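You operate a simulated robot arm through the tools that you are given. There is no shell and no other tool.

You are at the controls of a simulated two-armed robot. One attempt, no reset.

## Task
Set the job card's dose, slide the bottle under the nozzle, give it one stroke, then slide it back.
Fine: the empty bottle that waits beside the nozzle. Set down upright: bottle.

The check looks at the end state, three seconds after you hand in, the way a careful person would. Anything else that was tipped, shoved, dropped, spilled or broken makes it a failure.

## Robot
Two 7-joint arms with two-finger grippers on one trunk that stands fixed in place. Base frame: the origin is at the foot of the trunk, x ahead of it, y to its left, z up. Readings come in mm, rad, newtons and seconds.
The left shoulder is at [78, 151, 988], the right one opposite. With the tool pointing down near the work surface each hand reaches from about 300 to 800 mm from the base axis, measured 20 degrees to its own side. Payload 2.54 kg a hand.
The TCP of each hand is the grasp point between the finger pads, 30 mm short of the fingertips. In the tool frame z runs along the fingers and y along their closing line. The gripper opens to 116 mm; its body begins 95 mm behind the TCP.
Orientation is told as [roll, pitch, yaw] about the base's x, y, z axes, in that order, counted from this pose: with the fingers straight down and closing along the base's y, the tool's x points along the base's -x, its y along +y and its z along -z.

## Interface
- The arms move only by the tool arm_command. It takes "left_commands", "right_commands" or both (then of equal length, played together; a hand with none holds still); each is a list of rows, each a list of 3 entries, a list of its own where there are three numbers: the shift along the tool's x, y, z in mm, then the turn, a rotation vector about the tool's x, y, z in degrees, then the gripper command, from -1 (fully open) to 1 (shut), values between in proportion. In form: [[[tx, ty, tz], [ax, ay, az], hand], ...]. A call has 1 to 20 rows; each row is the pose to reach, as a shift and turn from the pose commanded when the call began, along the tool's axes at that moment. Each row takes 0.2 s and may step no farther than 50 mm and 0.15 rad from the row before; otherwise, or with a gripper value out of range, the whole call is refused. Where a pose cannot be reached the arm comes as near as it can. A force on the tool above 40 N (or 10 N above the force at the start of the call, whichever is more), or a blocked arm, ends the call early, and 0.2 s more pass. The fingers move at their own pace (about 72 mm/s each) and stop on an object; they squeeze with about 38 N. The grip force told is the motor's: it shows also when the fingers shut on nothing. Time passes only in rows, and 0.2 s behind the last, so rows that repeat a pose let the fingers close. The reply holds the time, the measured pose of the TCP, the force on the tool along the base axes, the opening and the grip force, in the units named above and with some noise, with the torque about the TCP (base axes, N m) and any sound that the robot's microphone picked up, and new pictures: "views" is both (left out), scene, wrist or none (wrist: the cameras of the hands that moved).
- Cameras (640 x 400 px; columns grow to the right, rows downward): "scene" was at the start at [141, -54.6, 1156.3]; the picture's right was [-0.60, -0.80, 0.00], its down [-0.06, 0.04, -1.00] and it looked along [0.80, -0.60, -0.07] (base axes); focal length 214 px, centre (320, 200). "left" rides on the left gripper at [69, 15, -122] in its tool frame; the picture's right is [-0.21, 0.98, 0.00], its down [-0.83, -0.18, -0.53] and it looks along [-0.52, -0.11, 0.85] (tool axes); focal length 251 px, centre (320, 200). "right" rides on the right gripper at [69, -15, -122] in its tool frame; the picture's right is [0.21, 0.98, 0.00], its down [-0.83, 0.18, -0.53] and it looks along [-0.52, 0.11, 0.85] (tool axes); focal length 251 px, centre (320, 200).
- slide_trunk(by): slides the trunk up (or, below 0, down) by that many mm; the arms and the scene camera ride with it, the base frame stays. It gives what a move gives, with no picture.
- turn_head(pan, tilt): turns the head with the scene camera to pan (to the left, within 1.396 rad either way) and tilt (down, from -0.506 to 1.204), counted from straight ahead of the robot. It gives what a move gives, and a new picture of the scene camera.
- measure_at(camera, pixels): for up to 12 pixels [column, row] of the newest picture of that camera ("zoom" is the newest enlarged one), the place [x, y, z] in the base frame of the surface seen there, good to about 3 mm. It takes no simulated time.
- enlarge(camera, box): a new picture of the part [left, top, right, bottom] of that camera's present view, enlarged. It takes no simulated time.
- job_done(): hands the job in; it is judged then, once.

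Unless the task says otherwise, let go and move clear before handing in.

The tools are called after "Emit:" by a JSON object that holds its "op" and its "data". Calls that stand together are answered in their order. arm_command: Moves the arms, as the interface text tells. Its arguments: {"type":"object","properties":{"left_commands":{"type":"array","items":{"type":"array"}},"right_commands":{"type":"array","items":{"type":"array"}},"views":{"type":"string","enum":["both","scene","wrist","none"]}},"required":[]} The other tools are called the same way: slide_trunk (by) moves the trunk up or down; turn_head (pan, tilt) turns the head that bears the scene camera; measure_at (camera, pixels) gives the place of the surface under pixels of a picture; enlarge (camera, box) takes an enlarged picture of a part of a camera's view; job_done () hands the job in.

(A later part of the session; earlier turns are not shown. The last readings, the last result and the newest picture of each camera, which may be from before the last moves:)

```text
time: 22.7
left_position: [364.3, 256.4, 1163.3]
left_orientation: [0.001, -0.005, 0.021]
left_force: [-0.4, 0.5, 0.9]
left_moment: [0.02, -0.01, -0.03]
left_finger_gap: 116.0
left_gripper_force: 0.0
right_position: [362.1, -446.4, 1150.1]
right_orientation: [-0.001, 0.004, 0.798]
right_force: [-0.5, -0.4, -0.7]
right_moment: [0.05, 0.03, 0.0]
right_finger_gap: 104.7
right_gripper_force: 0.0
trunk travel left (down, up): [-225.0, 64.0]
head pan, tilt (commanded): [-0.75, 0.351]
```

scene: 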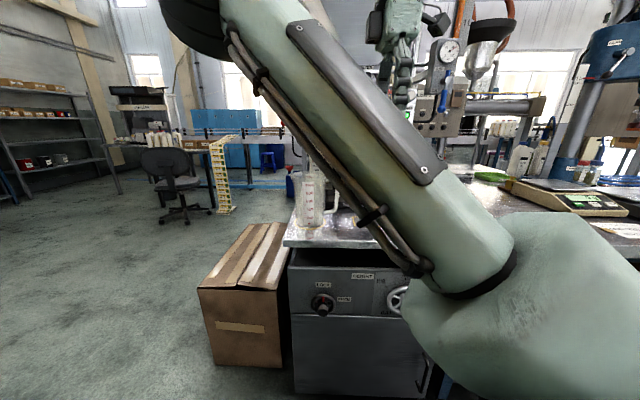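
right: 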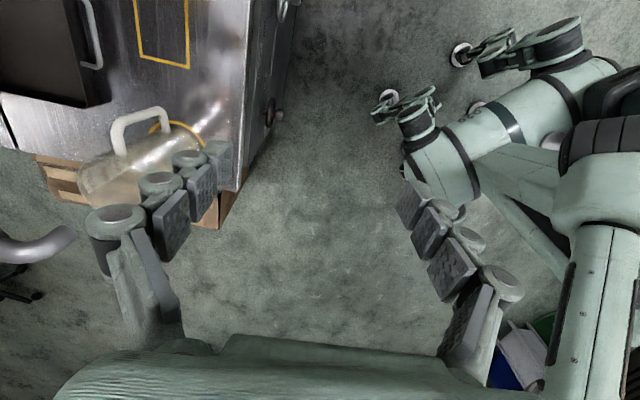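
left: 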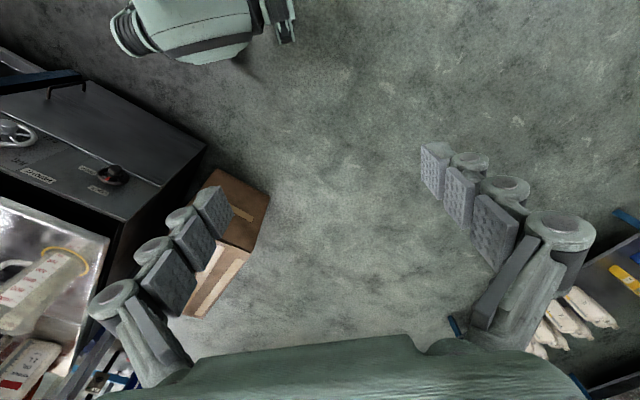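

That was a pure wrist turn with the elbow unchanged, so there's ample range this way. I'll check how far the hopper protrudes above the panel before moving the hand forward.

Emit:
{"op": "measure_at", "data": {"camera": "scene", "pixels": [[345, 30], [370, 50], [330, 5], [360, 10], [375, 75], [425, 60], [437, 30], [437, 90]]}}

Emit:
{"op": "arm_command", "data": {"right_commands": [[[0, 0, 0], [0, 0, -8.2], -0.8], [[0, 0, 0], [0, 0, -16.4], -0.8], [[0, 0, 0], [0, 0, -24.6], -0.8], [[0, 0, 0], [0, 0, -32.8], -0.8], [[0, 0, 0], [0, 0, -41], -0.8], [[0, 0, 0], [0, 0, -49.2], -0.8], [[0, 0, 0], [0, 0, -57.4], -0.8], [[0, 0, 0], [0, 0, -65.6], -0.8], [[0, 0, 0], [0, 0, -73.8], -0.8], [[0, 0, 0], [0, 0, -82], -0.8], [[0, 0, 0], [0, 0, -90], -0.8]], "views": "both"}}

```text
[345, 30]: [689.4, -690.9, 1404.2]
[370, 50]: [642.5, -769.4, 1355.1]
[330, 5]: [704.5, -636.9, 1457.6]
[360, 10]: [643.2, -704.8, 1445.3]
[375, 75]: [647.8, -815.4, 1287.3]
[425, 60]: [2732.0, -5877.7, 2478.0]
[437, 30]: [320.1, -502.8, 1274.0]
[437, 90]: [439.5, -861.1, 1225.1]
```

```text
time: 25.1
left_position: [364.4, 257.2, 1163.3]
left_orientation: [0.0, -0.004, 0.022]
left_force: [0.5, -0.3, -0.8]
left_moment: [-0.01, 0.0, -0.03]
left_finger_gap: 116.2
left_gripper_force: 0.1
right_position: [360.6, -446.3, 1148.0]
right_orientation: [0.004, 0.0, 2.37]
right_force: [-0.2, 0.4, -0.6]
right_moment: [-0.03, 0.01, -0.03]
right_finger_gap: 104.2
right_gripper_force: 0.1
trunk travel left (down, up): [-225.0, 64.0]
head pan, tilt (commanded): [-0.75, 0.351]
```

scene: 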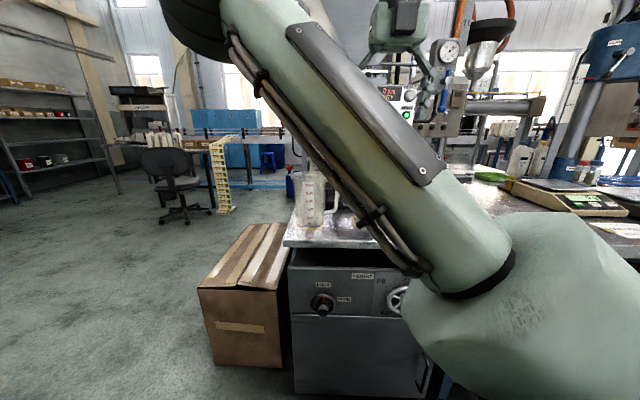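
right: 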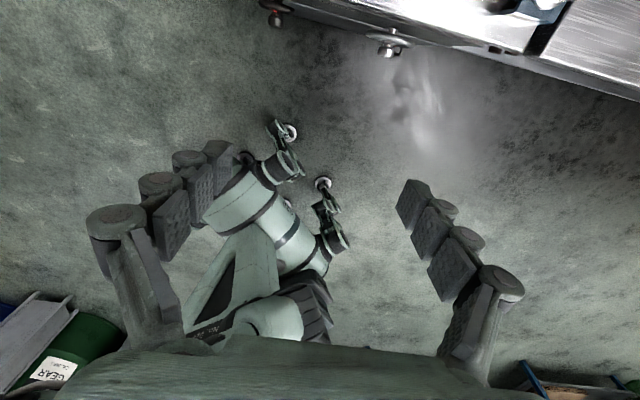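

The hopper is well back (n≈-950), so there is space. Now I'll pitch the fingers up to point at the panel with the camera on top, moving a bit left and forward.

Emit:
{"op": "arm_command", "data": {"right_commands": [[[5, -7, 4], [0, 8.2, 0], -0.8], [[12, -14, 8], [0, 16.4, 0], -0.8], [[20, -21, 12], [0, 24.6, 0], -0.8], [[28, -28, 16], [0, 32.8, 0], -0.8], [[36, -35, 20], [0, 41, 0], -0.8], [[44, -42, 24], [0, 49.2, 0], -0.8]], "views": "both"}}

```text
time: 26.5
left_position: [364.4, 257.2, 1164.0]
left_orientation: [0.001, -0.002, 0.02]
left_force: [0.2, 0.7, -1.4]
left_moment: [0.0, 0.0, 0.01]
left_finger_gap: 116.1
left_gripper_force: 0.2
right_position: [422.7, -446.1, 1124.3]
right_orientation: [0.006, 0.862, 2.372]
right_force: [-0.1, 0.0, -0.1]
right_moment: [0.01, 0.02, 0.02]
right_finger_gap: 104.5
right_gripper_force: 0.1
trunk travel left (down, up): [-225.0, 64.0]
head pan, tilt (commanded): [-0.75, 0.351]
```

scene: 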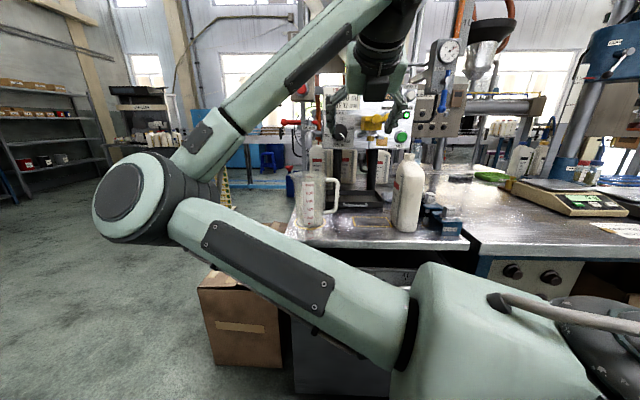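
right: 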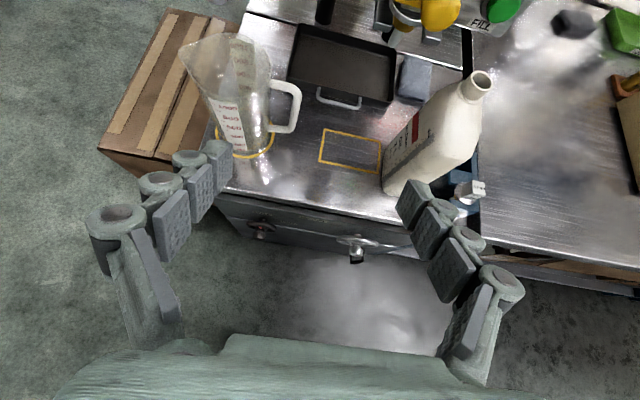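

The pose is reached exactly and the wrist camera now sees the bench upright (yellow rectangle at (350,150), bottle at (435,130)). I'll continue to full horizontal.

Emit:
{"op": "arm_command", "data": {"right_commands": [[[0, -7, 0], [0, 8.2, 0], -0.8], [[0, -14, 0], [0, 16.4, 0], -0.8], [[0, -20, 0], [0, 24.6, 0], -0.8], [[0, -27, 0], [0, 32.8, 0], -0.8], [[0, -32, 0], [0, 40.7, 0], -0.8]], "views": "both"}}

```text
time: 27.7
left_position: [364.8, 256.8, 1164.3]
left_orientation: [0.0, -0.002, 0.024]
left_force: [-0.6, -1.2, 0.3]
left_moment: [-0.02, -0.01, 0.02]
left_finger_gap: 116.1
left_gripper_force: 0.0
right_position: [450.3, -425.5, 1128.7]
right_orientation: [1.474, 1.567, -2.447]
right_force: [0.3, 0.5, -0.3]
right_moment: [-0.03, 0.01, 0.0]
right_finger_gap: 104.3
right_gripper_force: 0.0
right hand out of reach, approached as far as the arm can: row 5
trunk travel left (down, up): [-225.0, 64.0]
head pan, tilt (commanded): [-0.75, 0.351]
```

scene: 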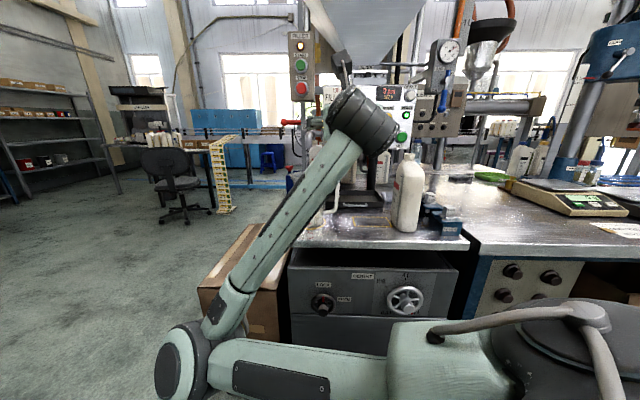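
right: 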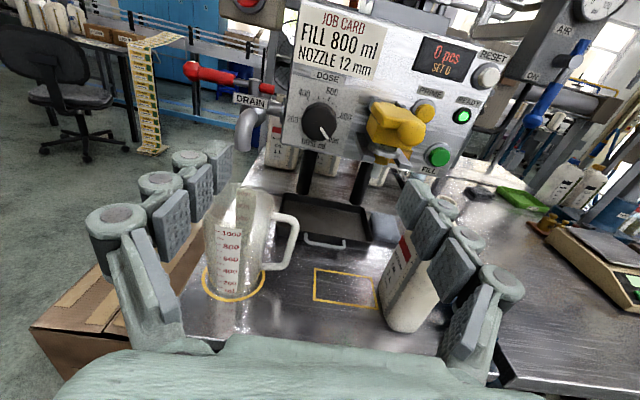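

The wrist view now shows everything upright: dial at (322,120), yellow handle at (395,125). I'll roll -28° (right finger up, camera swinging left), narrow the fingers to ~62 mm and move level with the knob at a standoff.

Emit:
{"op": "arm_command", "data": {"right_commands": [[[-8, 1, 12], [0, 0, -7], -0.6], [[-16, 2, 24], [0, 0, -14], -0.4], [[-24, 3, 36], [0, 0, -21], -0.2], [[-33, 5, 50], [0, 0, -28], -0.07], [[-33, 5, 60], [0, 0, -28], -0.07]], "views": "both"}}

```text
time: 28.9
left_position: [364.4, 256.0, 1162.8]
left_orientation: [0.004, -0.003, 0.021]
left_force: [-0.3, 0.4, -0.1]
left_moment: [0.01, 0.0, -0.01]
left_finger_gap: 116.0
left_gripper_force: 0.1
right_position: [491.5, -470.7, 1096.6]
right_orientation: [1.569, 1.076, -2.348]
right_force: [-0.2, 0.2, -1.0]
right_moment: [0.0, 0.02, 0.04]
right_finger_gap: 62.4
right_gripper_force: 0.0
trunk travel left (down, up): [-225.0, 64.0]
head pan, tilt (commanded): [-0.75, 0.351]
```

scene: 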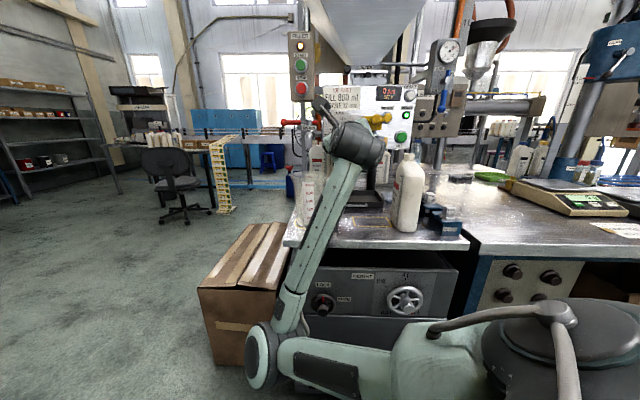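
right: 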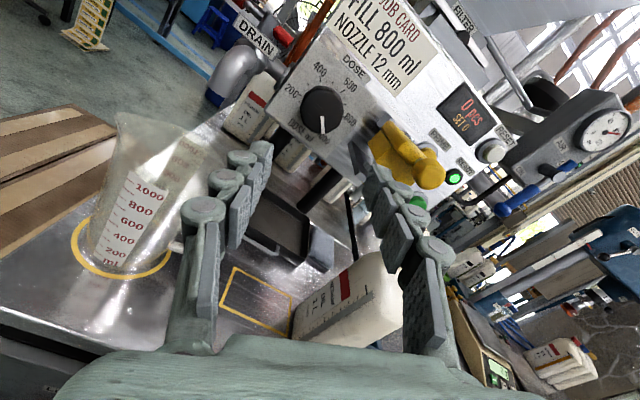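

The pose is reached exactly. I'll re-measure the knob and neighbouring handle from this closer view for alignment.

Emit:
{"op": "enlarge", "data": {"camera": "right", "box": [270, 50, 430, 200]}}

Emit:
{"op": "measure_at", "data": {"camera": "right", "pixels": [[322, 107], [303, 107], [342, 107], [322, 88], [322, 128], [310, 95], [335, 120], [372, 135], [390, 120], [430, 172], [352, 150], [375, 160]]}}

```text
2.67 times, centred on (350, 125) of right
```

zoom: 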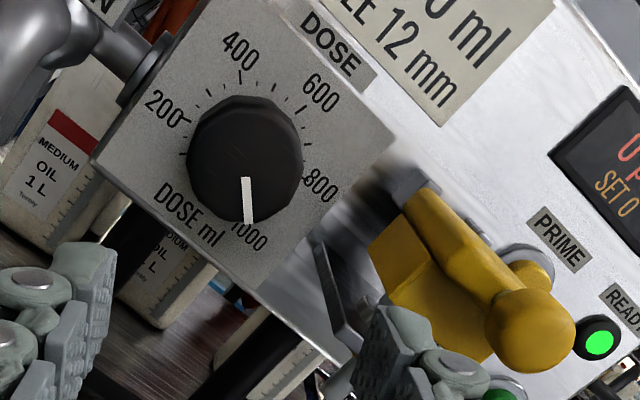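

```text
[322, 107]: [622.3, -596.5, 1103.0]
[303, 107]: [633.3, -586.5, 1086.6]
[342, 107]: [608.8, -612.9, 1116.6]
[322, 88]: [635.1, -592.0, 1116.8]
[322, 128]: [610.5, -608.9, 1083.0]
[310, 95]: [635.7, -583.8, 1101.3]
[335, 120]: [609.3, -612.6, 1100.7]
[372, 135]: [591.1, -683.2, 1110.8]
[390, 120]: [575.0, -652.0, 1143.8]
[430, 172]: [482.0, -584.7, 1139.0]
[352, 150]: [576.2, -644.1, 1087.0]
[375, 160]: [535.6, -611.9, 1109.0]
```

The knob centre is at about u=-13, z=1097, matching my estimate. I'll advance to a 120 mm standoff and test the full -62° roll there before touching the knob.

Emit:
{"op": "arm_command", "data": {"right_commands": [[[0, 1, 25], [0, 0, 0], -0.07], [[-0.5, 1.3, 50], [0, 0, 0], -0.07], [[-0.7, 1.3, 65], [0, 0, 0], -0.07], [[-0.7, 1.3, 65], [0, 0, -8], -0.07], [[-0.7, 1.3, 65], [0, 0, -16], -0.07], [[-0.7, 1.3, 65], [0, 0, -24], -0.07], [[-0.7, 1.3, 65], [0, 0, -32], -0.07], [[-0.7, 1.3, 65], [0, 0, -40], -0.07], [[-0.7, 1.3, 65], [0, 0, -48], -0.07], [[-0.7, 1.3, 65], [0, 0, -56], -0.07], [[-0.7, 1.3, 65], [0, 0, -64], -0.07]], "views": "both"}}

```text
time: 31.3
left_position: [364.3, 255.9, 1163.5]
left_orientation: [0.001, -0.003, 0.021]
left_force: [0.1, -1.0, 0.0]
left_moment: [0.03, -0.01, -0.03]
left_finger_gap: 115.8
left_gripper_force: 0.1
right_position: [535.8, -515.9, 1095.7]
right_orientation: [1.568, -0.04, -2.346]
right_force: [0.0, -0.4, 0.2]
right_moment: [-0.01, 0.05, 0.02]
right_finger_gap: 62.2
right_gripper_force: 0.0
trunk travel left (down, up): [-225.0, 64.0]
head pan, tilt (commanded): [-0.75, 0.351]
```

scene: 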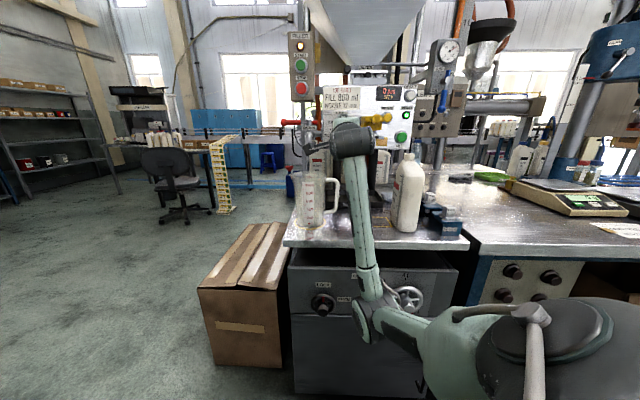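
right: 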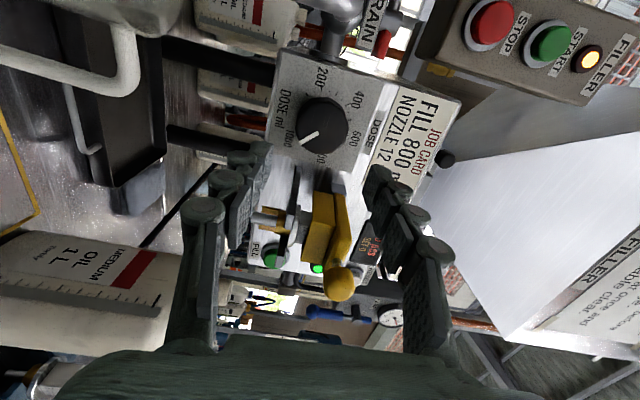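

The full roll is reachable at the standoff. I'll check the elbow's clearance from the cabinet before going forward.

Emit:
{"op": "measure_at", "data": {"camera": "scene", "pixels": [[365, 320], [375, 300], [350, 200], [365, 260], [400, 330], [408, 298], [325, 303], [345, 150], [320, 260], [430, 330]]}}

Emit:
{"op": "arm_command", "data": {"right_commands": [[[0, 0, 0], [0, 0, 8], -0.07], [[0, 0, 0], [0, 0, 16], -0.07], [[0, 0, 0], [0, 0, 24], -0.07], [[0, 0, 0], [0, 0, 32], -0.07], [[0, 0, 0], [0, 0, 40], -0.07], [[0, 0, 0], [0, 0, 48], -0.07], [[0, 0, 0], [0, 0, 56], -0.07], [[0, 0, 0], [0, 0, 64], -0.07]], "views": "both"}}

```text
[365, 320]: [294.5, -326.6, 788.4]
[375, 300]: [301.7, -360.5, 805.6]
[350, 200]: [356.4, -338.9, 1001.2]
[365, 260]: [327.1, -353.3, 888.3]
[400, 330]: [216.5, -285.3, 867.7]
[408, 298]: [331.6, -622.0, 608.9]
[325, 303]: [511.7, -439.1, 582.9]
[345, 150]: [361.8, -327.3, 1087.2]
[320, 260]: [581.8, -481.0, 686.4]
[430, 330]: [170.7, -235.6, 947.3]
```

```text
time: 33.1
left_position: [364.9, 256.3, 1163.2]
left_orientation: [0.0, -0.003, 0.022]
left_force: [-0.4, -0.7, 0.2]
left_moment: [-0.02, 0.02, -0.02]
left_finger_gap: 116.0
left_gripper_force: 0.0
right_position: [536.2, -518.6, 1096.2]
right_orientation: [1.569, 1.081, -2.348]
right_force: [-0.2, -0.2, 0.0]
right_moment: [0.01, -0.04, 0.0]
right_finger_gap: 62.3
right_gripper_force: 0.1
trunk travel left (down, up): [-225.0, 64.0]
head pan, tilt (commanded): [-0.75, 0.351]
```

scene: 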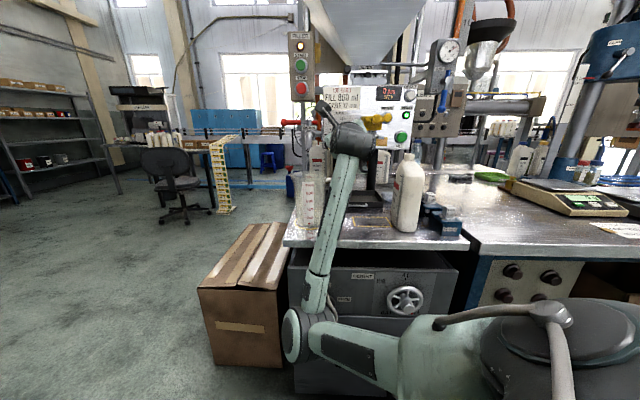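
right: 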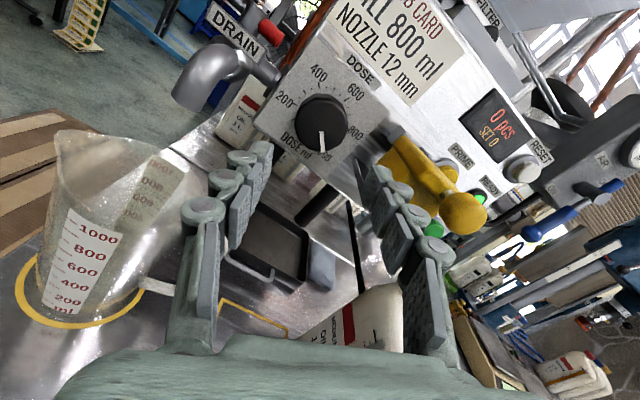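

Elbow is ~230 mm from the cabinet, so fine. TCP is at u=-12.4, z=1096; I'll advance 80 mm straight toward the knob and look.

Emit:
{"op": "arm_command", "data": {"right_commands": [[[0, 0, 20], [0, 0, 0], -0.07], [[0, 0, 40], [0, 0, 0], -0.07], [[0, 0, 60], [0, 0, 0], -0.07], [[0, 0, 80], [0, 0, 0], -0.07]], "views": "wrist"}}

```text
time: 34.1
left_position: [363.6, 256.9, 1164.4]
left_orientation: [0.001, -0.003, 0.022]
left_force: [-1.1, 0.1, 0.2]
left_moment: [0.04, 0.0, 0.02]
left_finger_gap: 116.1
left_gripper_force: 0.2
right_position: [593.4, -573.9, 1095.9]
right_orientation: [1.567, 1.08, -2.349]
right_force: [0.9, 0.4, -0.3]
right_moment: [0.03, 0.03, -0.01]
right_finger_gap: 62.0
right_gripper_force: 0.1
trunk travel left (down, up): [-225.0, 64.0]
head pan, tilt (commanded): [-0.75, 0.351]
```

right: 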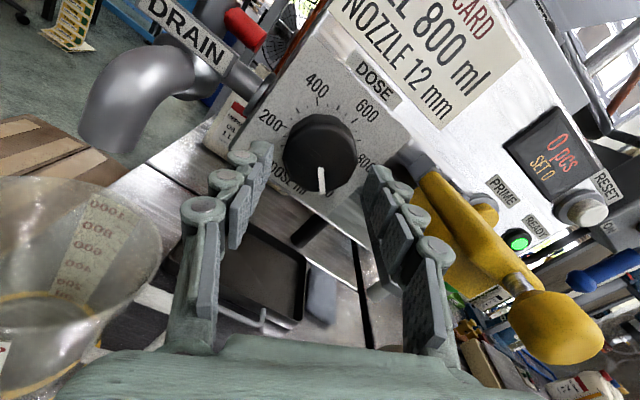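

Emit:
{"op": "enlarge", "data": {"camera": "right", "box": [240, 90, 420, 250]}}

Emit:
{"op": "measure_at", "data": {"camera": "right", "pixels": [[320, 150], [295, 150], [345, 150], [320, 125], [320, 180], [262, 170], [375, 190], [300, 130], [340, 170], [300, 170], [340, 130], [393, 215]]}}

```text
2.50 times, centred on (330, 170) of right
```

zoom: 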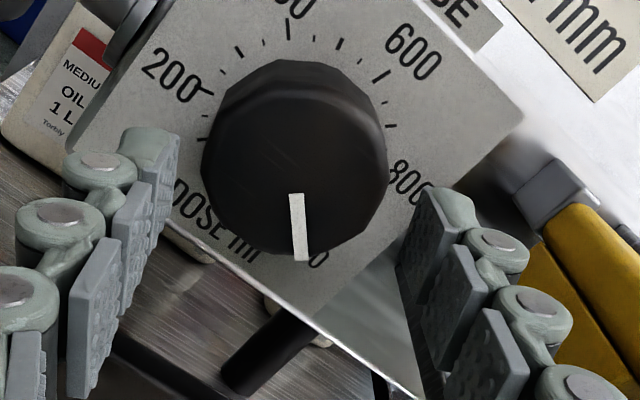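

```text
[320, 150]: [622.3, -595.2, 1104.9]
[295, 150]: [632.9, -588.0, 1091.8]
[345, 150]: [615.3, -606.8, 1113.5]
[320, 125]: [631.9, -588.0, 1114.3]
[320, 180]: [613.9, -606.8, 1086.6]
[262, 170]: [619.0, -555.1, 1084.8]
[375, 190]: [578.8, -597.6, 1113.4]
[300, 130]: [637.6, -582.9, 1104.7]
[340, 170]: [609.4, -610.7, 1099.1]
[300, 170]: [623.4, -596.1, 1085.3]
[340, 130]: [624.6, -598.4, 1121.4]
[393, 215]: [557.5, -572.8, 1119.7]
```

The knob centre projects at (320,163), within ~2 mm of the tool axis. I'll advance the last 36 mm so the pads straddle the knob.

Emit:
{"op": "arm_command", "data": {"right_commands": [[[0, 0, 12], [0, 0, 0], -0.07], [[0, 0, 24], [0, 0, 0], -0.07], [[0, 0, 36], [0, 0, 0], -0.07]], "views": "wrist"}}

```text
time: 34.9
left_position: [364.9, 257.0, 1164.7]
left_orientation: [0.0, -0.003, 0.022]
left_force: [-0.7, -1.1, 0.9]
left_moment: [0.0, 0.02, 0.04]
left_finger_gap: 116.0
left_gripper_force: 0.0
right_position: [618.4, -598.7, 1095.8]
right_orientation: [1.568, 1.079, -2.348]
right_force: [0.3, -0.4, -1.2]
right_moment: [-0.02, 0.0, 0.02]
right_finger_gap: 62.3
right_gripper_force: 0.1
trunk travel left (down, up): [-225.0, 64.0]
head pan, tilt (commanded): [-0.75, 0.351]
```

right: 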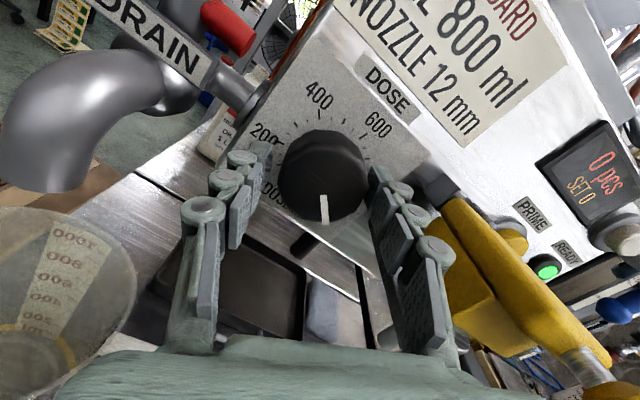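

No contact yet and the pads straddle the knob at (322,175). I'll close the fingers on it.

Emit:
{"op": "arm_command", "data": {"right_commands": [[[0, 0, 0], [0, 0, 0], 0.1], [[0, 0, 0], [0, 0, 0], 0.2], [[0, 0, 0], [0, 0, 0], 0.4], [[0, 0, 0], [0, 0, 0], 0.4]], "views": "wrist"}}

```text
time: 35.9
left_position: [364.3, 256.9, 1165.1]
left_orientation: [0.001, -0.003, 0.02]
left_force: [-0.5, 1.0, 0.2]
left_moment: [0.03, -0.02, 0.01]
left_finger_gap: 116.3
left_gripper_force: 0.0
right_position: [618.9, -598.2, 1096.5]
right_orientation: [1.574, 1.078, -2.349]
right_force: [-1.1, -5.3, 5.3]
right_moment: [0.03, 0.02, -0.3]
right_finger_gap: 50.7
right_gripper_force: 45.4
trunk travel left (down, up): [-225.0, 64.0]
head pan, tilt (commanded): [-0.75, 0.351]
```

right: 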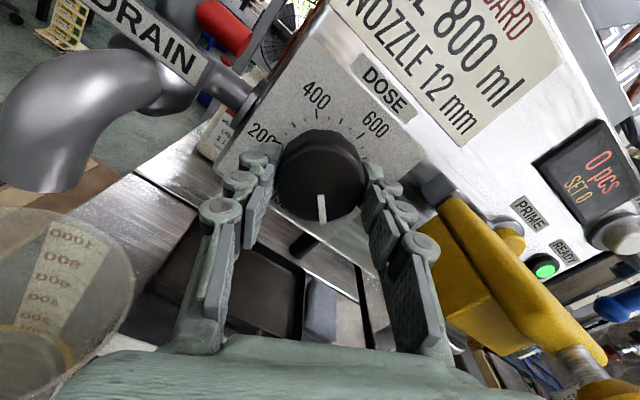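

The knob is gripped at 50.7 mm. I'll turn counter-clockwise the first 31° and check forces and pointer.

Emit:
{"op": "arm_command", "data": {"right_commands": [[[0, 0, 0], [0, 0, -7.75], 0.4], [[0, 0, 0], [0, 0, -15.5], 0.4], [[0, 0, 0], [0, 0, -23.25], 0.4], [[0, 0, 0], [0, 0, -31], 0.4]], "views": "wrist"}}

```text
time: 36.9
left_position: [364.0, 256.6, 1164.6]
left_orientation: [0.001, -0.004, 0.021]
left_force: [0.0, 0.7, 0.0]
left_moment: [0.03, 0.02, 0.02]
left_finger_gap: 116.1
left_gripper_force: 0.0
right_position: [618.6, -599.9, 1098.1]
right_orientation: [1.572, 0.536, -2.345]
right_force: [4.2, -10.6, 11.9]
right_moment: [0.0, -0.02, -0.42]
right_finger_gap: 50.1
right_gripper_force: 44.7
trunk travel left (down, up): [-225.0, 64.0]
head pan, tilt (commanded): [-0.75, 0.351]
```

right: 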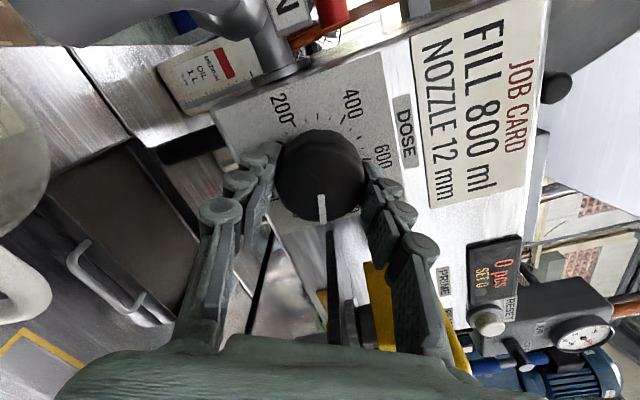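

The pointer moves with the hand and the forces show the knob centre is ~2–3 mm higher than my axis. I'll shift to relax that and turn the remaining ~31°.

Emit:
{"op": "arm_command", "data": {"right_commands": [[[0.2, 1.7, 0], [0, 0, -7.7], 0.4], [[0.3, 3.3, 0], [0, 0, -15.4], 0.4], [[0.3, 3.3, 0], [0, 0, -23], 0.4], [[0.3, 3.3, 0], [0, 0, -30.7], 0.4]], "views": "wrist"}}

```text
time: 37.9
left_position: [363.8, 256.9, 1163.2]
left_orientation: [0.0, -0.004, 0.022]
left_force: [0.0, 0.9, 0.2]
left_moment: [0.02, -0.02, 0.02]
left_finger_gap: 116.0
left_gripper_force: 0.2
right_position: [618.0, -599.4, 1097.1]
right_orientation: [1.569, -0.001, -2.345]
right_force: [-5.6, 4.1, -3.2]
right_moment: [0.24, 0.2, -0.37]
right_finger_gap: 50.2
right_gripper_force: 44.9
trunk travel left (down, up): [-225.0, 64.0]
head pan, tilt (commanded): [-0.75, 0.351]
```

right: 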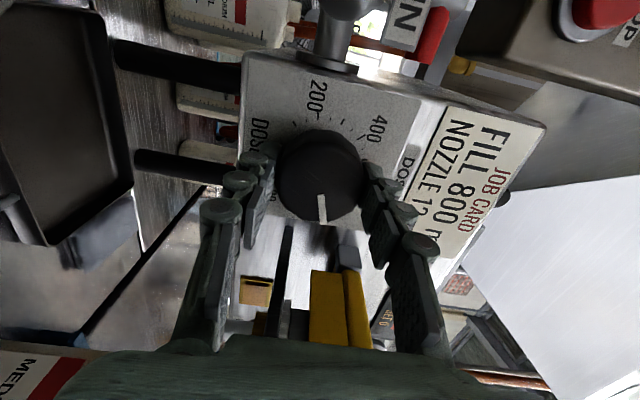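

Emit:
{"op": "enlarge", "data": {"camera": "right", "box": [256, 100, 384, 240]}}

```text
2.86 times, centred on (320, 170) of right
```

zoom: 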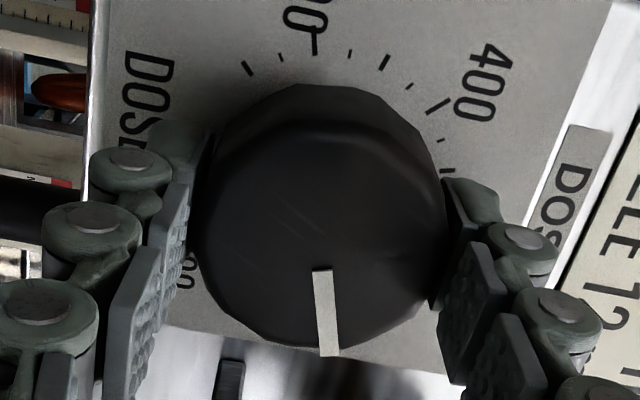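

Geometry puts the pointer at about 15–16° and the 800 mark at about 15–15.7°, so the dose is at 800. I'll release the knob gently and back straight out.

Emit:
{"op": "arm_command", "data": {"right_commands": [[[0, 0, 0], [0, 0, 0], 0.05], [[0, 0, 0], [0, 0, 0], -0.1], [[0, 0, 0], [0, 0, 0], -0.1], [[0, 0, -20], [0, 0, 0], -0.1], [[0, 0, -45], [0, 0, 0], -0.1], [[0, 0, -70], [0, 0, 0], -0.1], [[0, 0, -95], [0, 0, 0], -0.1], [[0, 0, -120], [0, 0, 0], -0.1]], "views": "both"}}

```text
time: 39.7
left_position: [363.6, 257.9, 1163.0]
left_orientation: [0.001, -0.004, 0.021]
left_force: [1.1, -0.3, 0.7]
left_moment: [-0.03, 0.02, -0.01]
left_finger_gap: 115.9
left_gripper_force: 0.1
right_position: [530.2, -516.2, 1099.4]
right_orientation: [1.57, 0.004, -2.347]
right_force: [0.1, 0.5, 0.5]
right_moment: [-0.01, -0.01, -0.03]
right_finger_gap: 63.5
right_gripper_force: 0.0
trunk travel left (down, up): [-225.0, 64.0]
head pan, tilt (commanded): [-0.75, 0.351]
```

scene: 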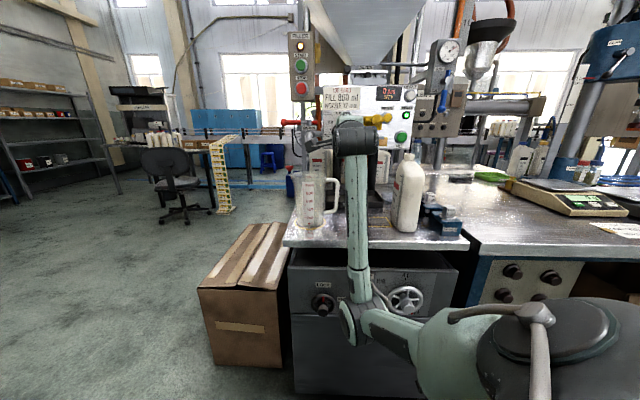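
right: 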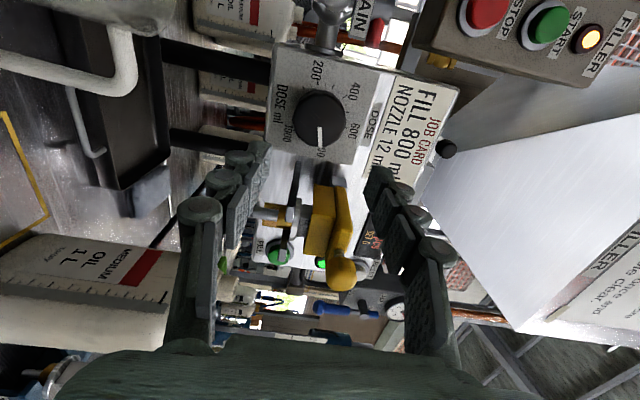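

The knob is released with the pointer near 800. I'll roll the hand back +90° so the camera is on top, and verify the dial.

Emit:
{"op": "arm_command", "data": {"right_commands": [[[0, 0, 0], [0, 0, 8.2], -0.1], [[0, 0, 0], [0, 0, 16.4], -0.1], [[0, 0, 0], [0, 0, 24.6], -0.1], [[0, 0, 0], [0, 0, 32.8], -0.1], [[0, 0, 0], [0, 0, 41], -0.1], [[0, 0, 0], [0, 0, 49.2], -0.1], [[0, 0, 0], [0, 0, 57.4], -0.1], [[0, 0, 0], [0, 0, 65.6], -0.1], [[0, 0, 0], [0, 0, 73.8], -0.1], [[0, 0, 0], [0, 0, 82], -0.1], [[0, 0, 0], [0, 0, 90], -0.1]], "views": "both"}}

```text
time: 42.1
left_position: [364.1, 256.3, 1163.8]
left_orientation: [0.0, -0.005, 0.022]
left_force: [0.6, -0.6, 0.7]
left_moment: [0.0, -0.04, 0.01]
left_finger_gap: 115.9
left_gripper_force: 0.0
right_position: [532.2, -515.8, 1099.0]
right_orientation: [-1.369, 1.565, 0.997]
right_force: [0.3, 0.1, 0.1]
right_moment: [-0.01, 0.0, 0.0]
right_finger_gap: 64.1
right_gripper_force: 0.1
trunk travel left (down, up): [-225.0, 64.0]
head pan, tilt (commanded): [-0.75, 0.351]
```

scene: 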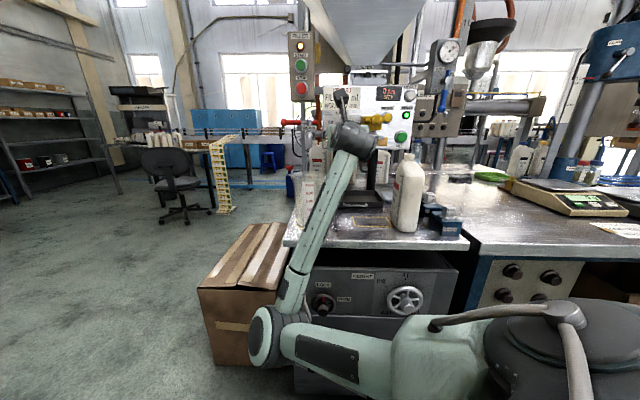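
right: 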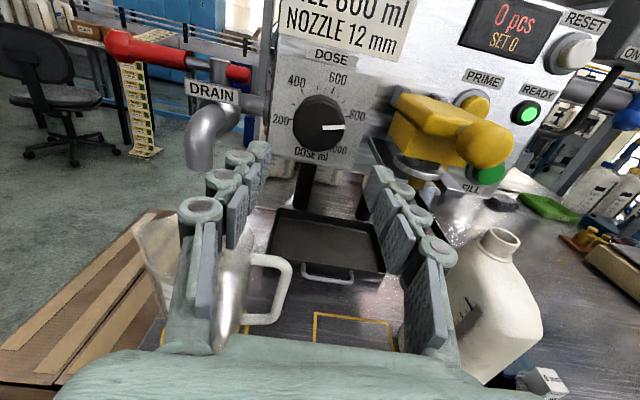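

Emit:
{"op": "enlarge", "data": {"camera": "right", "box": [265, 60, 385, 170]}}

```text
3.64 times, centred on (325, 115) of right
```

zoom: 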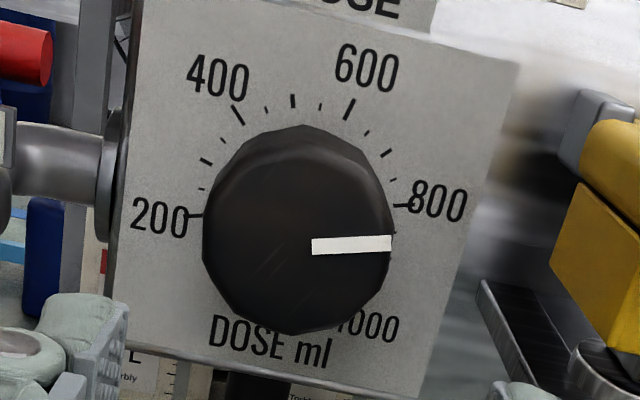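

Pointer computes to 14.9° and the 800 mark to 14.6°, so the dose is set. In machine coordinates the bottle is axis-aligned, its sides at u≈172 and 240, neck at (206,-828), nozzle at (78,-828): a straight 128 mm slide. I'll back away and start moving toward the front of the bottle.

Emit:
{"op": "arm_command", "data": {"right_commands": [[[0, 0, -40], [0, 0, 0], -0.4], [[-20, 35, -61], [0, 0, 0], -0.7], [[-49, 71, -61], [0, 0, 0], -0.7]], "views": "wrist"}}

```text
time: 42.9
left_position: [364.3, 258.7, 1163.8]
left_orientation: [-0.002, -0.004, 0.021]
left_force: [0.0, 0.7, 0.0]
left_moment: [-0.1, -0.01, -0.01]
left_finger_gap: 115.8
left_gripper_force: 0.2
right_position: [439.7, -526.5, 1054.4]
right_orientation: [-2.241, 1.562, 0.119]
right_force: [0.8, 0.7, 0.0]
right_moment: [0.03, 0.03, -0.03]
right_finger_gap: 98.8
right_gripper_force: 0.1
right hand out of reach, approached as far as the arm can: row 3
trunk travel left (down, up): [-225.0, 64.0]
head pan, tilt (commanded): [-0.75, 0.351]
```

right: 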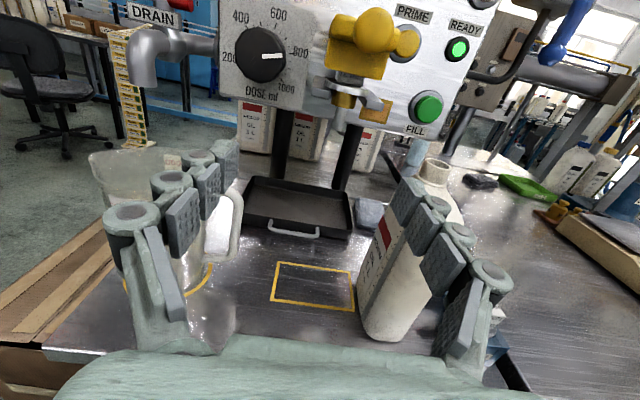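

The horizontal pose is at a joint limit here, so I'll tilt the tool down 40° (a pose that worked well before) while moving to stand in front of the bottle at about u=206, n=-670.

Emit:
{"op": "arm_command", "data": {"right_commands": [[[-10, 15, 0], [0, -8, 0], -0.7], [[-25, 40, -3], [0, -16, 0], -0.7], [[-40, 70, -6], [0, -24, 0], -0.7], [[-60, 100, -10], [0, -32, 0], -0.7], [[-80, 125, -13], [0, -40, 0], -0.7], [[-94, 145, -13], [0, -40, 0], -0.7]], "views": "both"}}

```text
time: 44.3
left_position: [365.1, 256.1, 1164.2]
left_orientation: [0.002, -0.004, 0.021]
left_force: [0.3, 0.0, -0.4]
left_moment: [-0.02, 0.01, 0.06]
left_finger_gap: 115.9
left_gripper_force: 0.2
right_position: [328.0, -622.0, 957.8]
right_orientation: [-0.002, 0.868, 2.364]
right_force: [-0.2, 0.4, 0.2]
right_moment: [0.01, -0.03, 0.04]
right_finger_gap: 98.4
right_gripper_force: 0.0
trunk travel left (down, up): [-225.0, 64.0]
head pan, tilt (commanded): [-0.75, 0.351]
```

scene: 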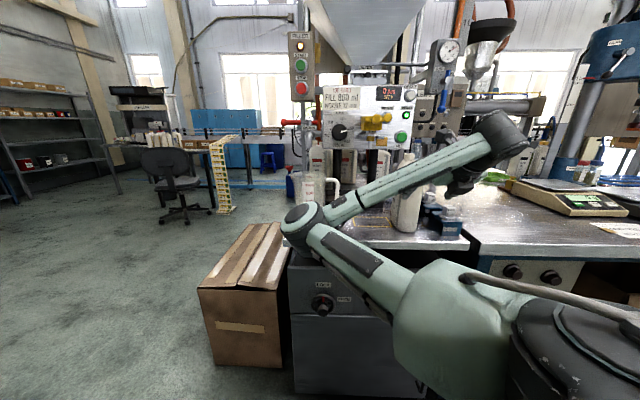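
right: 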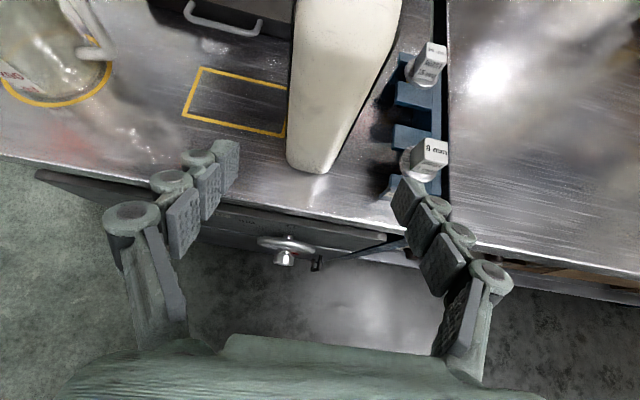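

The bottle is right ahead in the wrist view (near base at (310,170)) and the nozzle rack is at the right (390–445, 40–195). I'll measure the bottle and rack edges.

Emit:
{"op": "measure_at", "data": {"camera": "right", "pixels": [[290, 150], [300, 168], [312, 172], [325, 168], [335, 150], [350, 120], [375, 75], [395, 30], [295, 60], [345, 30], [320, 130], [400, 5]]}}

Emit:
{"op": "measure_at", "data": {"camera": "right", "pixels": [[395, 130], [400, 160], [388, 190], [397, 80], [405, 60], [412, 155], [430, 150], [430, 60], [440, 180], [385, 205], [300, 100], [340, 80]]}}

Emit:
{"op": "enlarge", "data": {"camera": "right", "box": [260, 0, 460, 210]}}

```text
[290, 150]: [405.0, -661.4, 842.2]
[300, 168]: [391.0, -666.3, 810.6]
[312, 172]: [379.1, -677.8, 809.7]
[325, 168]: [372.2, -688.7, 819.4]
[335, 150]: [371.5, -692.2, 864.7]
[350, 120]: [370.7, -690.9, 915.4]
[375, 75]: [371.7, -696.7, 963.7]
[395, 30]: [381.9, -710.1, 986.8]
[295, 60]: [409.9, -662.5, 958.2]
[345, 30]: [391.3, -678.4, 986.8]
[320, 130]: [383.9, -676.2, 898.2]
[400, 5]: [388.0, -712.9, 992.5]
```

```text
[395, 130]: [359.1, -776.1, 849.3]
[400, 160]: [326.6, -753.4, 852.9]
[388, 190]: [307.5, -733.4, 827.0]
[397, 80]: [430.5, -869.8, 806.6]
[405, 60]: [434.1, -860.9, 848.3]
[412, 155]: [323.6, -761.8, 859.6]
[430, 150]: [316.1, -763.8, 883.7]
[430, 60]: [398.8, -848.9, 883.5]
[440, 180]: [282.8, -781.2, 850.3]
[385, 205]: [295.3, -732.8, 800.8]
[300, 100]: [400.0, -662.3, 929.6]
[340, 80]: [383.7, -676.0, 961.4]
```

```text
1.90 times, centred on (360, 105) of right
```

zoom: 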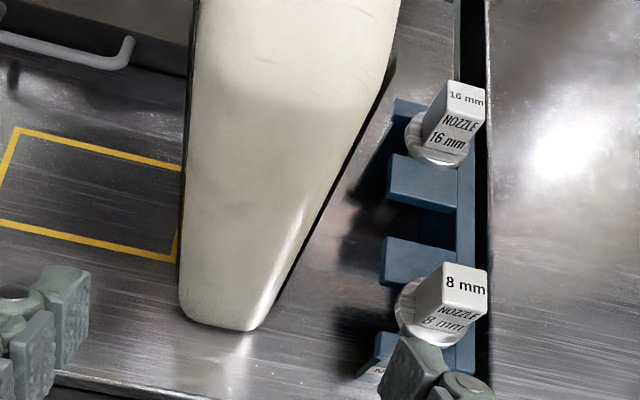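

The bottle's centre is at u≈205 with half-width ~34, and the rack starts at u≈295 below z≈885, so there's room. I'll centre, set the opening to 90 mm and advance halfway along the bottle sides.

Emit:
{"op": "arm_command", "data": {"right_commands": [[[0, -2.7, 0], [0, 0, 0], -0.55], [[6, -2.7, 32], [0, 0, 0], -0.55], [[12, -2.7, 64], [0, 0, 0], -0.55], [[18, -2.7, 90], [0, 0, 0], -0.55]], "views": "wrist"}}

```text
time: 45.3
left_position: [364.5, 255.8, 1163.2]
left_orientation: [0.001, -0.003, 0.021]
left_force: [-0.3, 0.3, -0.3]
left_moment: [-0.01, 0.0, 0.02]
left_finger_gap: 115.7
left_gripper_force: 0.0
right_position: [386.4, -673.2, 915.2]
right_orientation: [-0.003, 0.873, 2.363]
right_force: [0.6, 0.8, -0.5]
right_moment: [-0.01, 0.0, 0.0]
right_finger_gap: 89.7
right_gripper_force: 0.1
trunk travel left (down, up): [-225.0, 64.0]
head pan, tilt (commanded): [-0.75, 0.351]
```

right: 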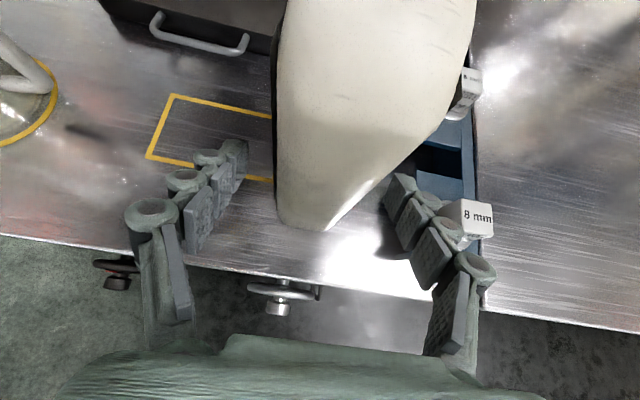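

Alignment is good with the bottle about 2–3 mm to the right of centre. I'll correct and advance the last 40 mm.

Emit:
{"op": "arm_command", "data": {"right_commands": [[[3, 2.5, 14], [0, 0, 0], -0.55], [[6, 2.5, 28], [0, 0, 0], -0.55], [[8, 2.5, 40], [0, 0, 0], -0.55]], "views": "both"}}

```text
time: 46.1
left_position: [364.7, 256.4, 1164.4]
left_orientation: [-0.002, -0.003, 0.02]
left_force: [-0.5, 1.5, 0.9]
left_moment: [0.02, -0.03, 0.0]
left_finger_gap: 116.3
left_gripper_force: 0.0
right_position: [411.9, -700.8, 894.3]
right_orientation: [-0.002, 0.872, 2.362]
right_force: [0.9, 0.5, 0.3]
right_moment: [0.01, -0.05, 0.02]
right_finger_gap: 89.9
right_gripper_force: 0.1
trunk travel left (down, up): [-225.0, 64.0]
head pan, tilt (commanded): [-0.75, 0.351]
```

scene: 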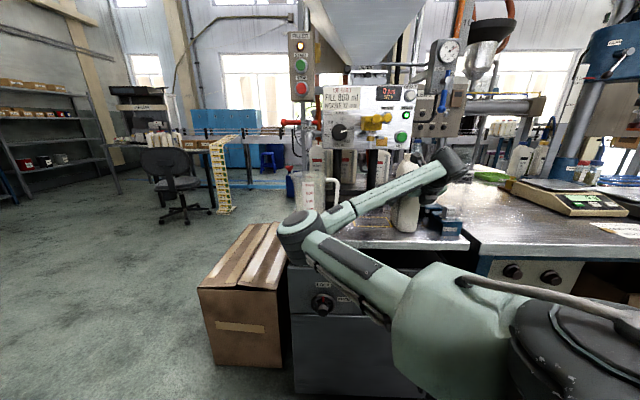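
right: 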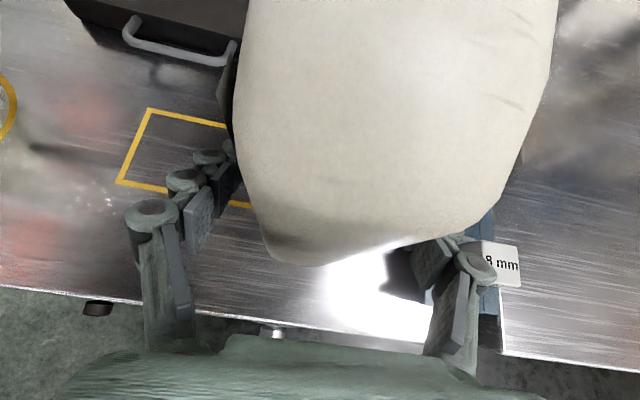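

No contact so far; the bottle lies between the pads. I'll close on it, in steps.

Emit:
{"op": "arm_command", "data": {"right_commands": [[[0, 0, 0], [0, 0, 0], -0.4], [[0, 0, 0], [0, 0, 0], -0.25], [[0, 0, 0], [0, 0, 0], -0.1], [[0, 0, 0], [0, 0, 0], 0.05], [[0, 0, 0], [0, 0, 0], 0.05]], "views": "both"}}

```text
time: 47.3
left_position: [364.3, 255.5, 1163.2]
left_orientation: [-0.001, -0.004, 0.022]
left_force: [-0.4, 0.4, 0.8]
left_moment: [-0.01, 0.01, 0.03]
left_finger_gap: 116.1
left_gripper_force: 0.2
right_position: [411.1, -700.1, 895.0]
right_orientation: [-0.001, 0.873, 2.363]
right_force: [-0.3, -0.7, -0.6]
right_moment: [0.07, -0.02, 0.02]
right_finger_gap: 61.8
right_gripper_force: 38.2
trunk travel left (down, up): [-225.0, 64.0]
head pan, tilt (commanded): [-0.75, 0.351]
```

scene: 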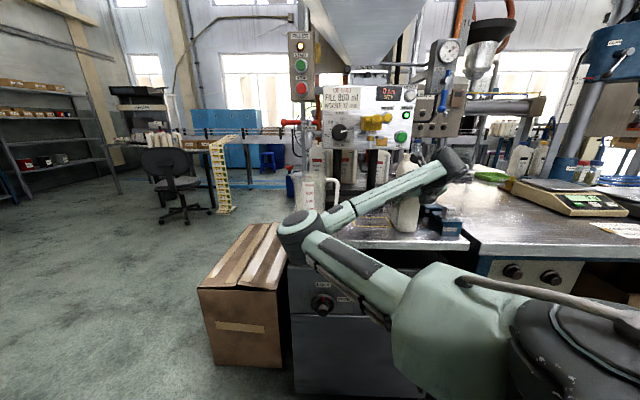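
right: 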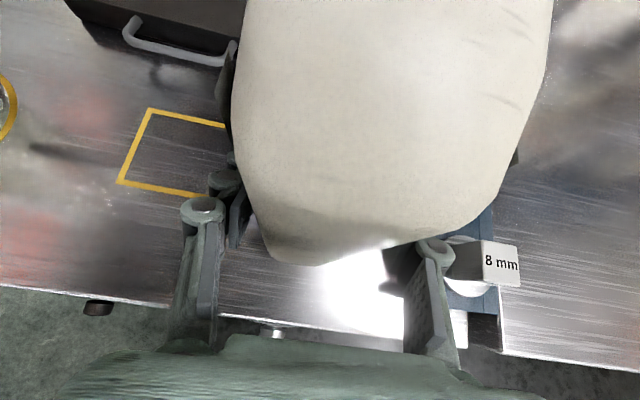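

Grip is firm (61.8 mm, 38 N) with no side forces. I'll recheck the neck and nozzle tip positions from the scene camera before sliding.

Emit:
{"op": "enlarge", "data": {"camera": "scene", "box": [350, 100, 450, 200]}}

```text
4.00 times, centred on (400, 150) of scene
```

zoom: 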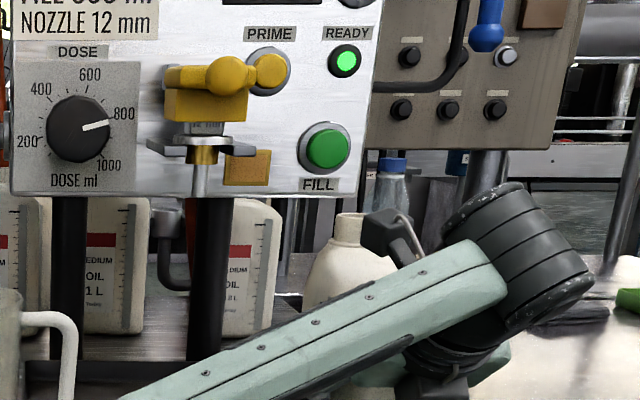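

Emit:
{"op": "measure_at", "data": {"camera": "zoom", "pixels": [[337, 225], [362, 225], [350, 218], [350, 235], [349, 214], [200, 180], [200, 194], [200, 170], [193, 185], [207, 185], [200, 198], [340, 240]]}}

```text
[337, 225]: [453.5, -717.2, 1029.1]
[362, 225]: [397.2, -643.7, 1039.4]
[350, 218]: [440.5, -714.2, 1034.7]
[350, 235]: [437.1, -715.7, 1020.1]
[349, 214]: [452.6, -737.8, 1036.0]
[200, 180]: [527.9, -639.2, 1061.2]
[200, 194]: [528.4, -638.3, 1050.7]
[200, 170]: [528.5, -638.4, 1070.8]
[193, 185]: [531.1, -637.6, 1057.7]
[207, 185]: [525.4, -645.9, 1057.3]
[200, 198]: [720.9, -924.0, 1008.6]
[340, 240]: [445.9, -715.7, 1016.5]
```

The nozzle axis is at (u 79, n -830) with its tip at z≈1049, and the bottle mouth at (204, -828, 1035), so there's ~14 mm clearance. I'll slide the bottle 125 mm left, slowly, along the table.

Emit:
{"op": "arm_command", "data": {"right_commands": [[[0, -8, 0], [0, 0, 0], 0.05], [[0, -22, 0], [0, 0, 0], 0.05], [[0, -36, 0], [0, 0, 0], 0.05], [[0, -50, 0], [0, 0, 0], 0.05], [[0, -64, 0], [0, 0, 0], 0.05]], "views": "both"}}

```text
time: 48.5
left_position: [364.9, 256.1, 1163.3]
left_orientation: [0.0, -0.004, 0.022]
left_force: [-1.0, 0.5, 0.3]
left_moment: [0.0, -0.01, 0.0]
left_finger_gap: 116.0
left_gripper_force: 0.1
right_position: [455.3, -654.3, 895.0]
right_orientation: [-0.004, 0.87, 2.363]
right_force: [1.1, 0.5, 0.1]
right_moment: [0.01, 0.02, -0.04]
right_finger_gap: 61.5
right_gripper_force: 37.7
trunk travel left (down, up): [-225.0, 64.0]
head pan, tilt (commanded): [-0.75, 0.351]
```

scene: 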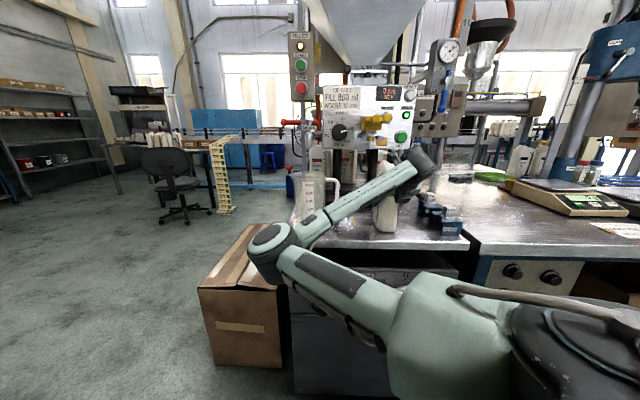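
right: 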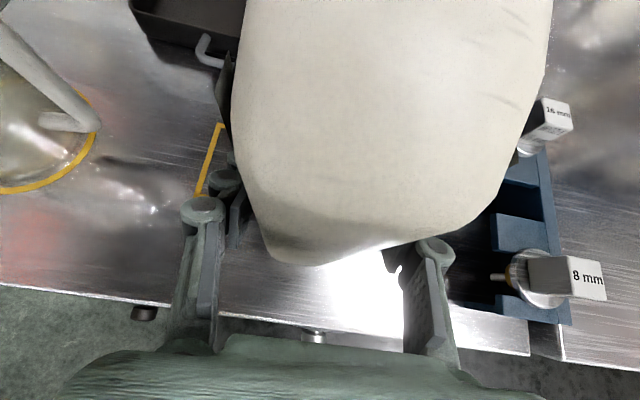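

The slide goes smoothly with negligible force (u≈141 now). I'll continue the remaining ~61 mm.

Emit:
{"op": "arm_command", "data": {"right_commands": [[[0, -14, 0], [0, 0, 0], 0.05], [[0, -28, 0], [0, 0, 0], 0.05], [[0, -42, 0], [0, 0, 0], 0.05], [[0, -54, 0], [0, 0, 0], 0.05], [[0, -61, 0], [0, 0, 0], 0.05]], "views": "both"}}

Emit:
{"op": "enlarge", "data": {"camera": "scene", "box": [330, 110, 430, 172]}}

```text
time: 49.7
left_position: [364.8, 257.0, 1163.4]
left_orientation: [0.0, -0.004, 0.022]
left_force: [-0.1, 0.5, 0.1]
left_moment: [-0.01, 0.0, 0.0]
left_finger_gap: 116.3
left_gripper_force: 0.1
right_position: [499.2, -610.4, 895.4]
right_orientation: [-0.003, 0.871, 2.362]
right_force: [0.1, 0.2, -0.1]
right_moment: [0.0, 0.02, 0.0]
right_finger_gap: 61.8
right_gripper_force: 37.7
trunk travel left (down, up): [-225.0, 64.0]
head pan, tilt (commanded): [-0.75, 0.351]
```

scene: 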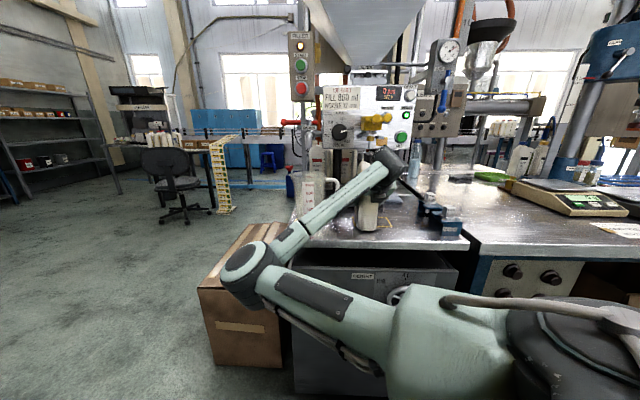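
right: 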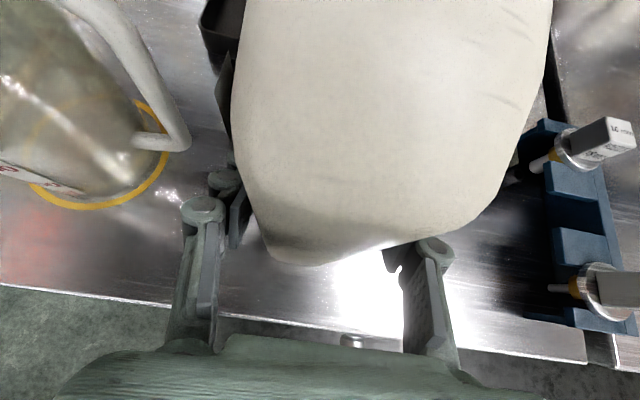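

```text
6.40 times, centred on (380, 141) of scene
```

zoom: 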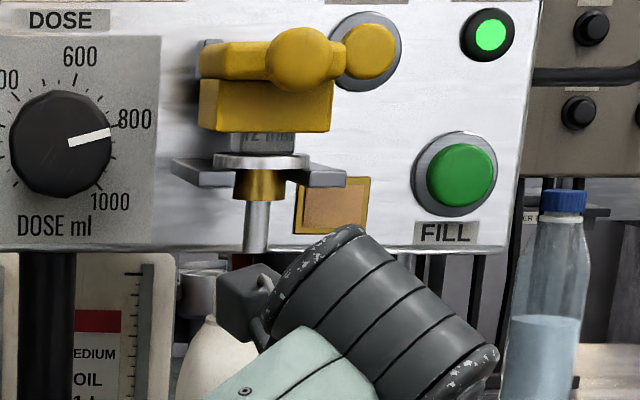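

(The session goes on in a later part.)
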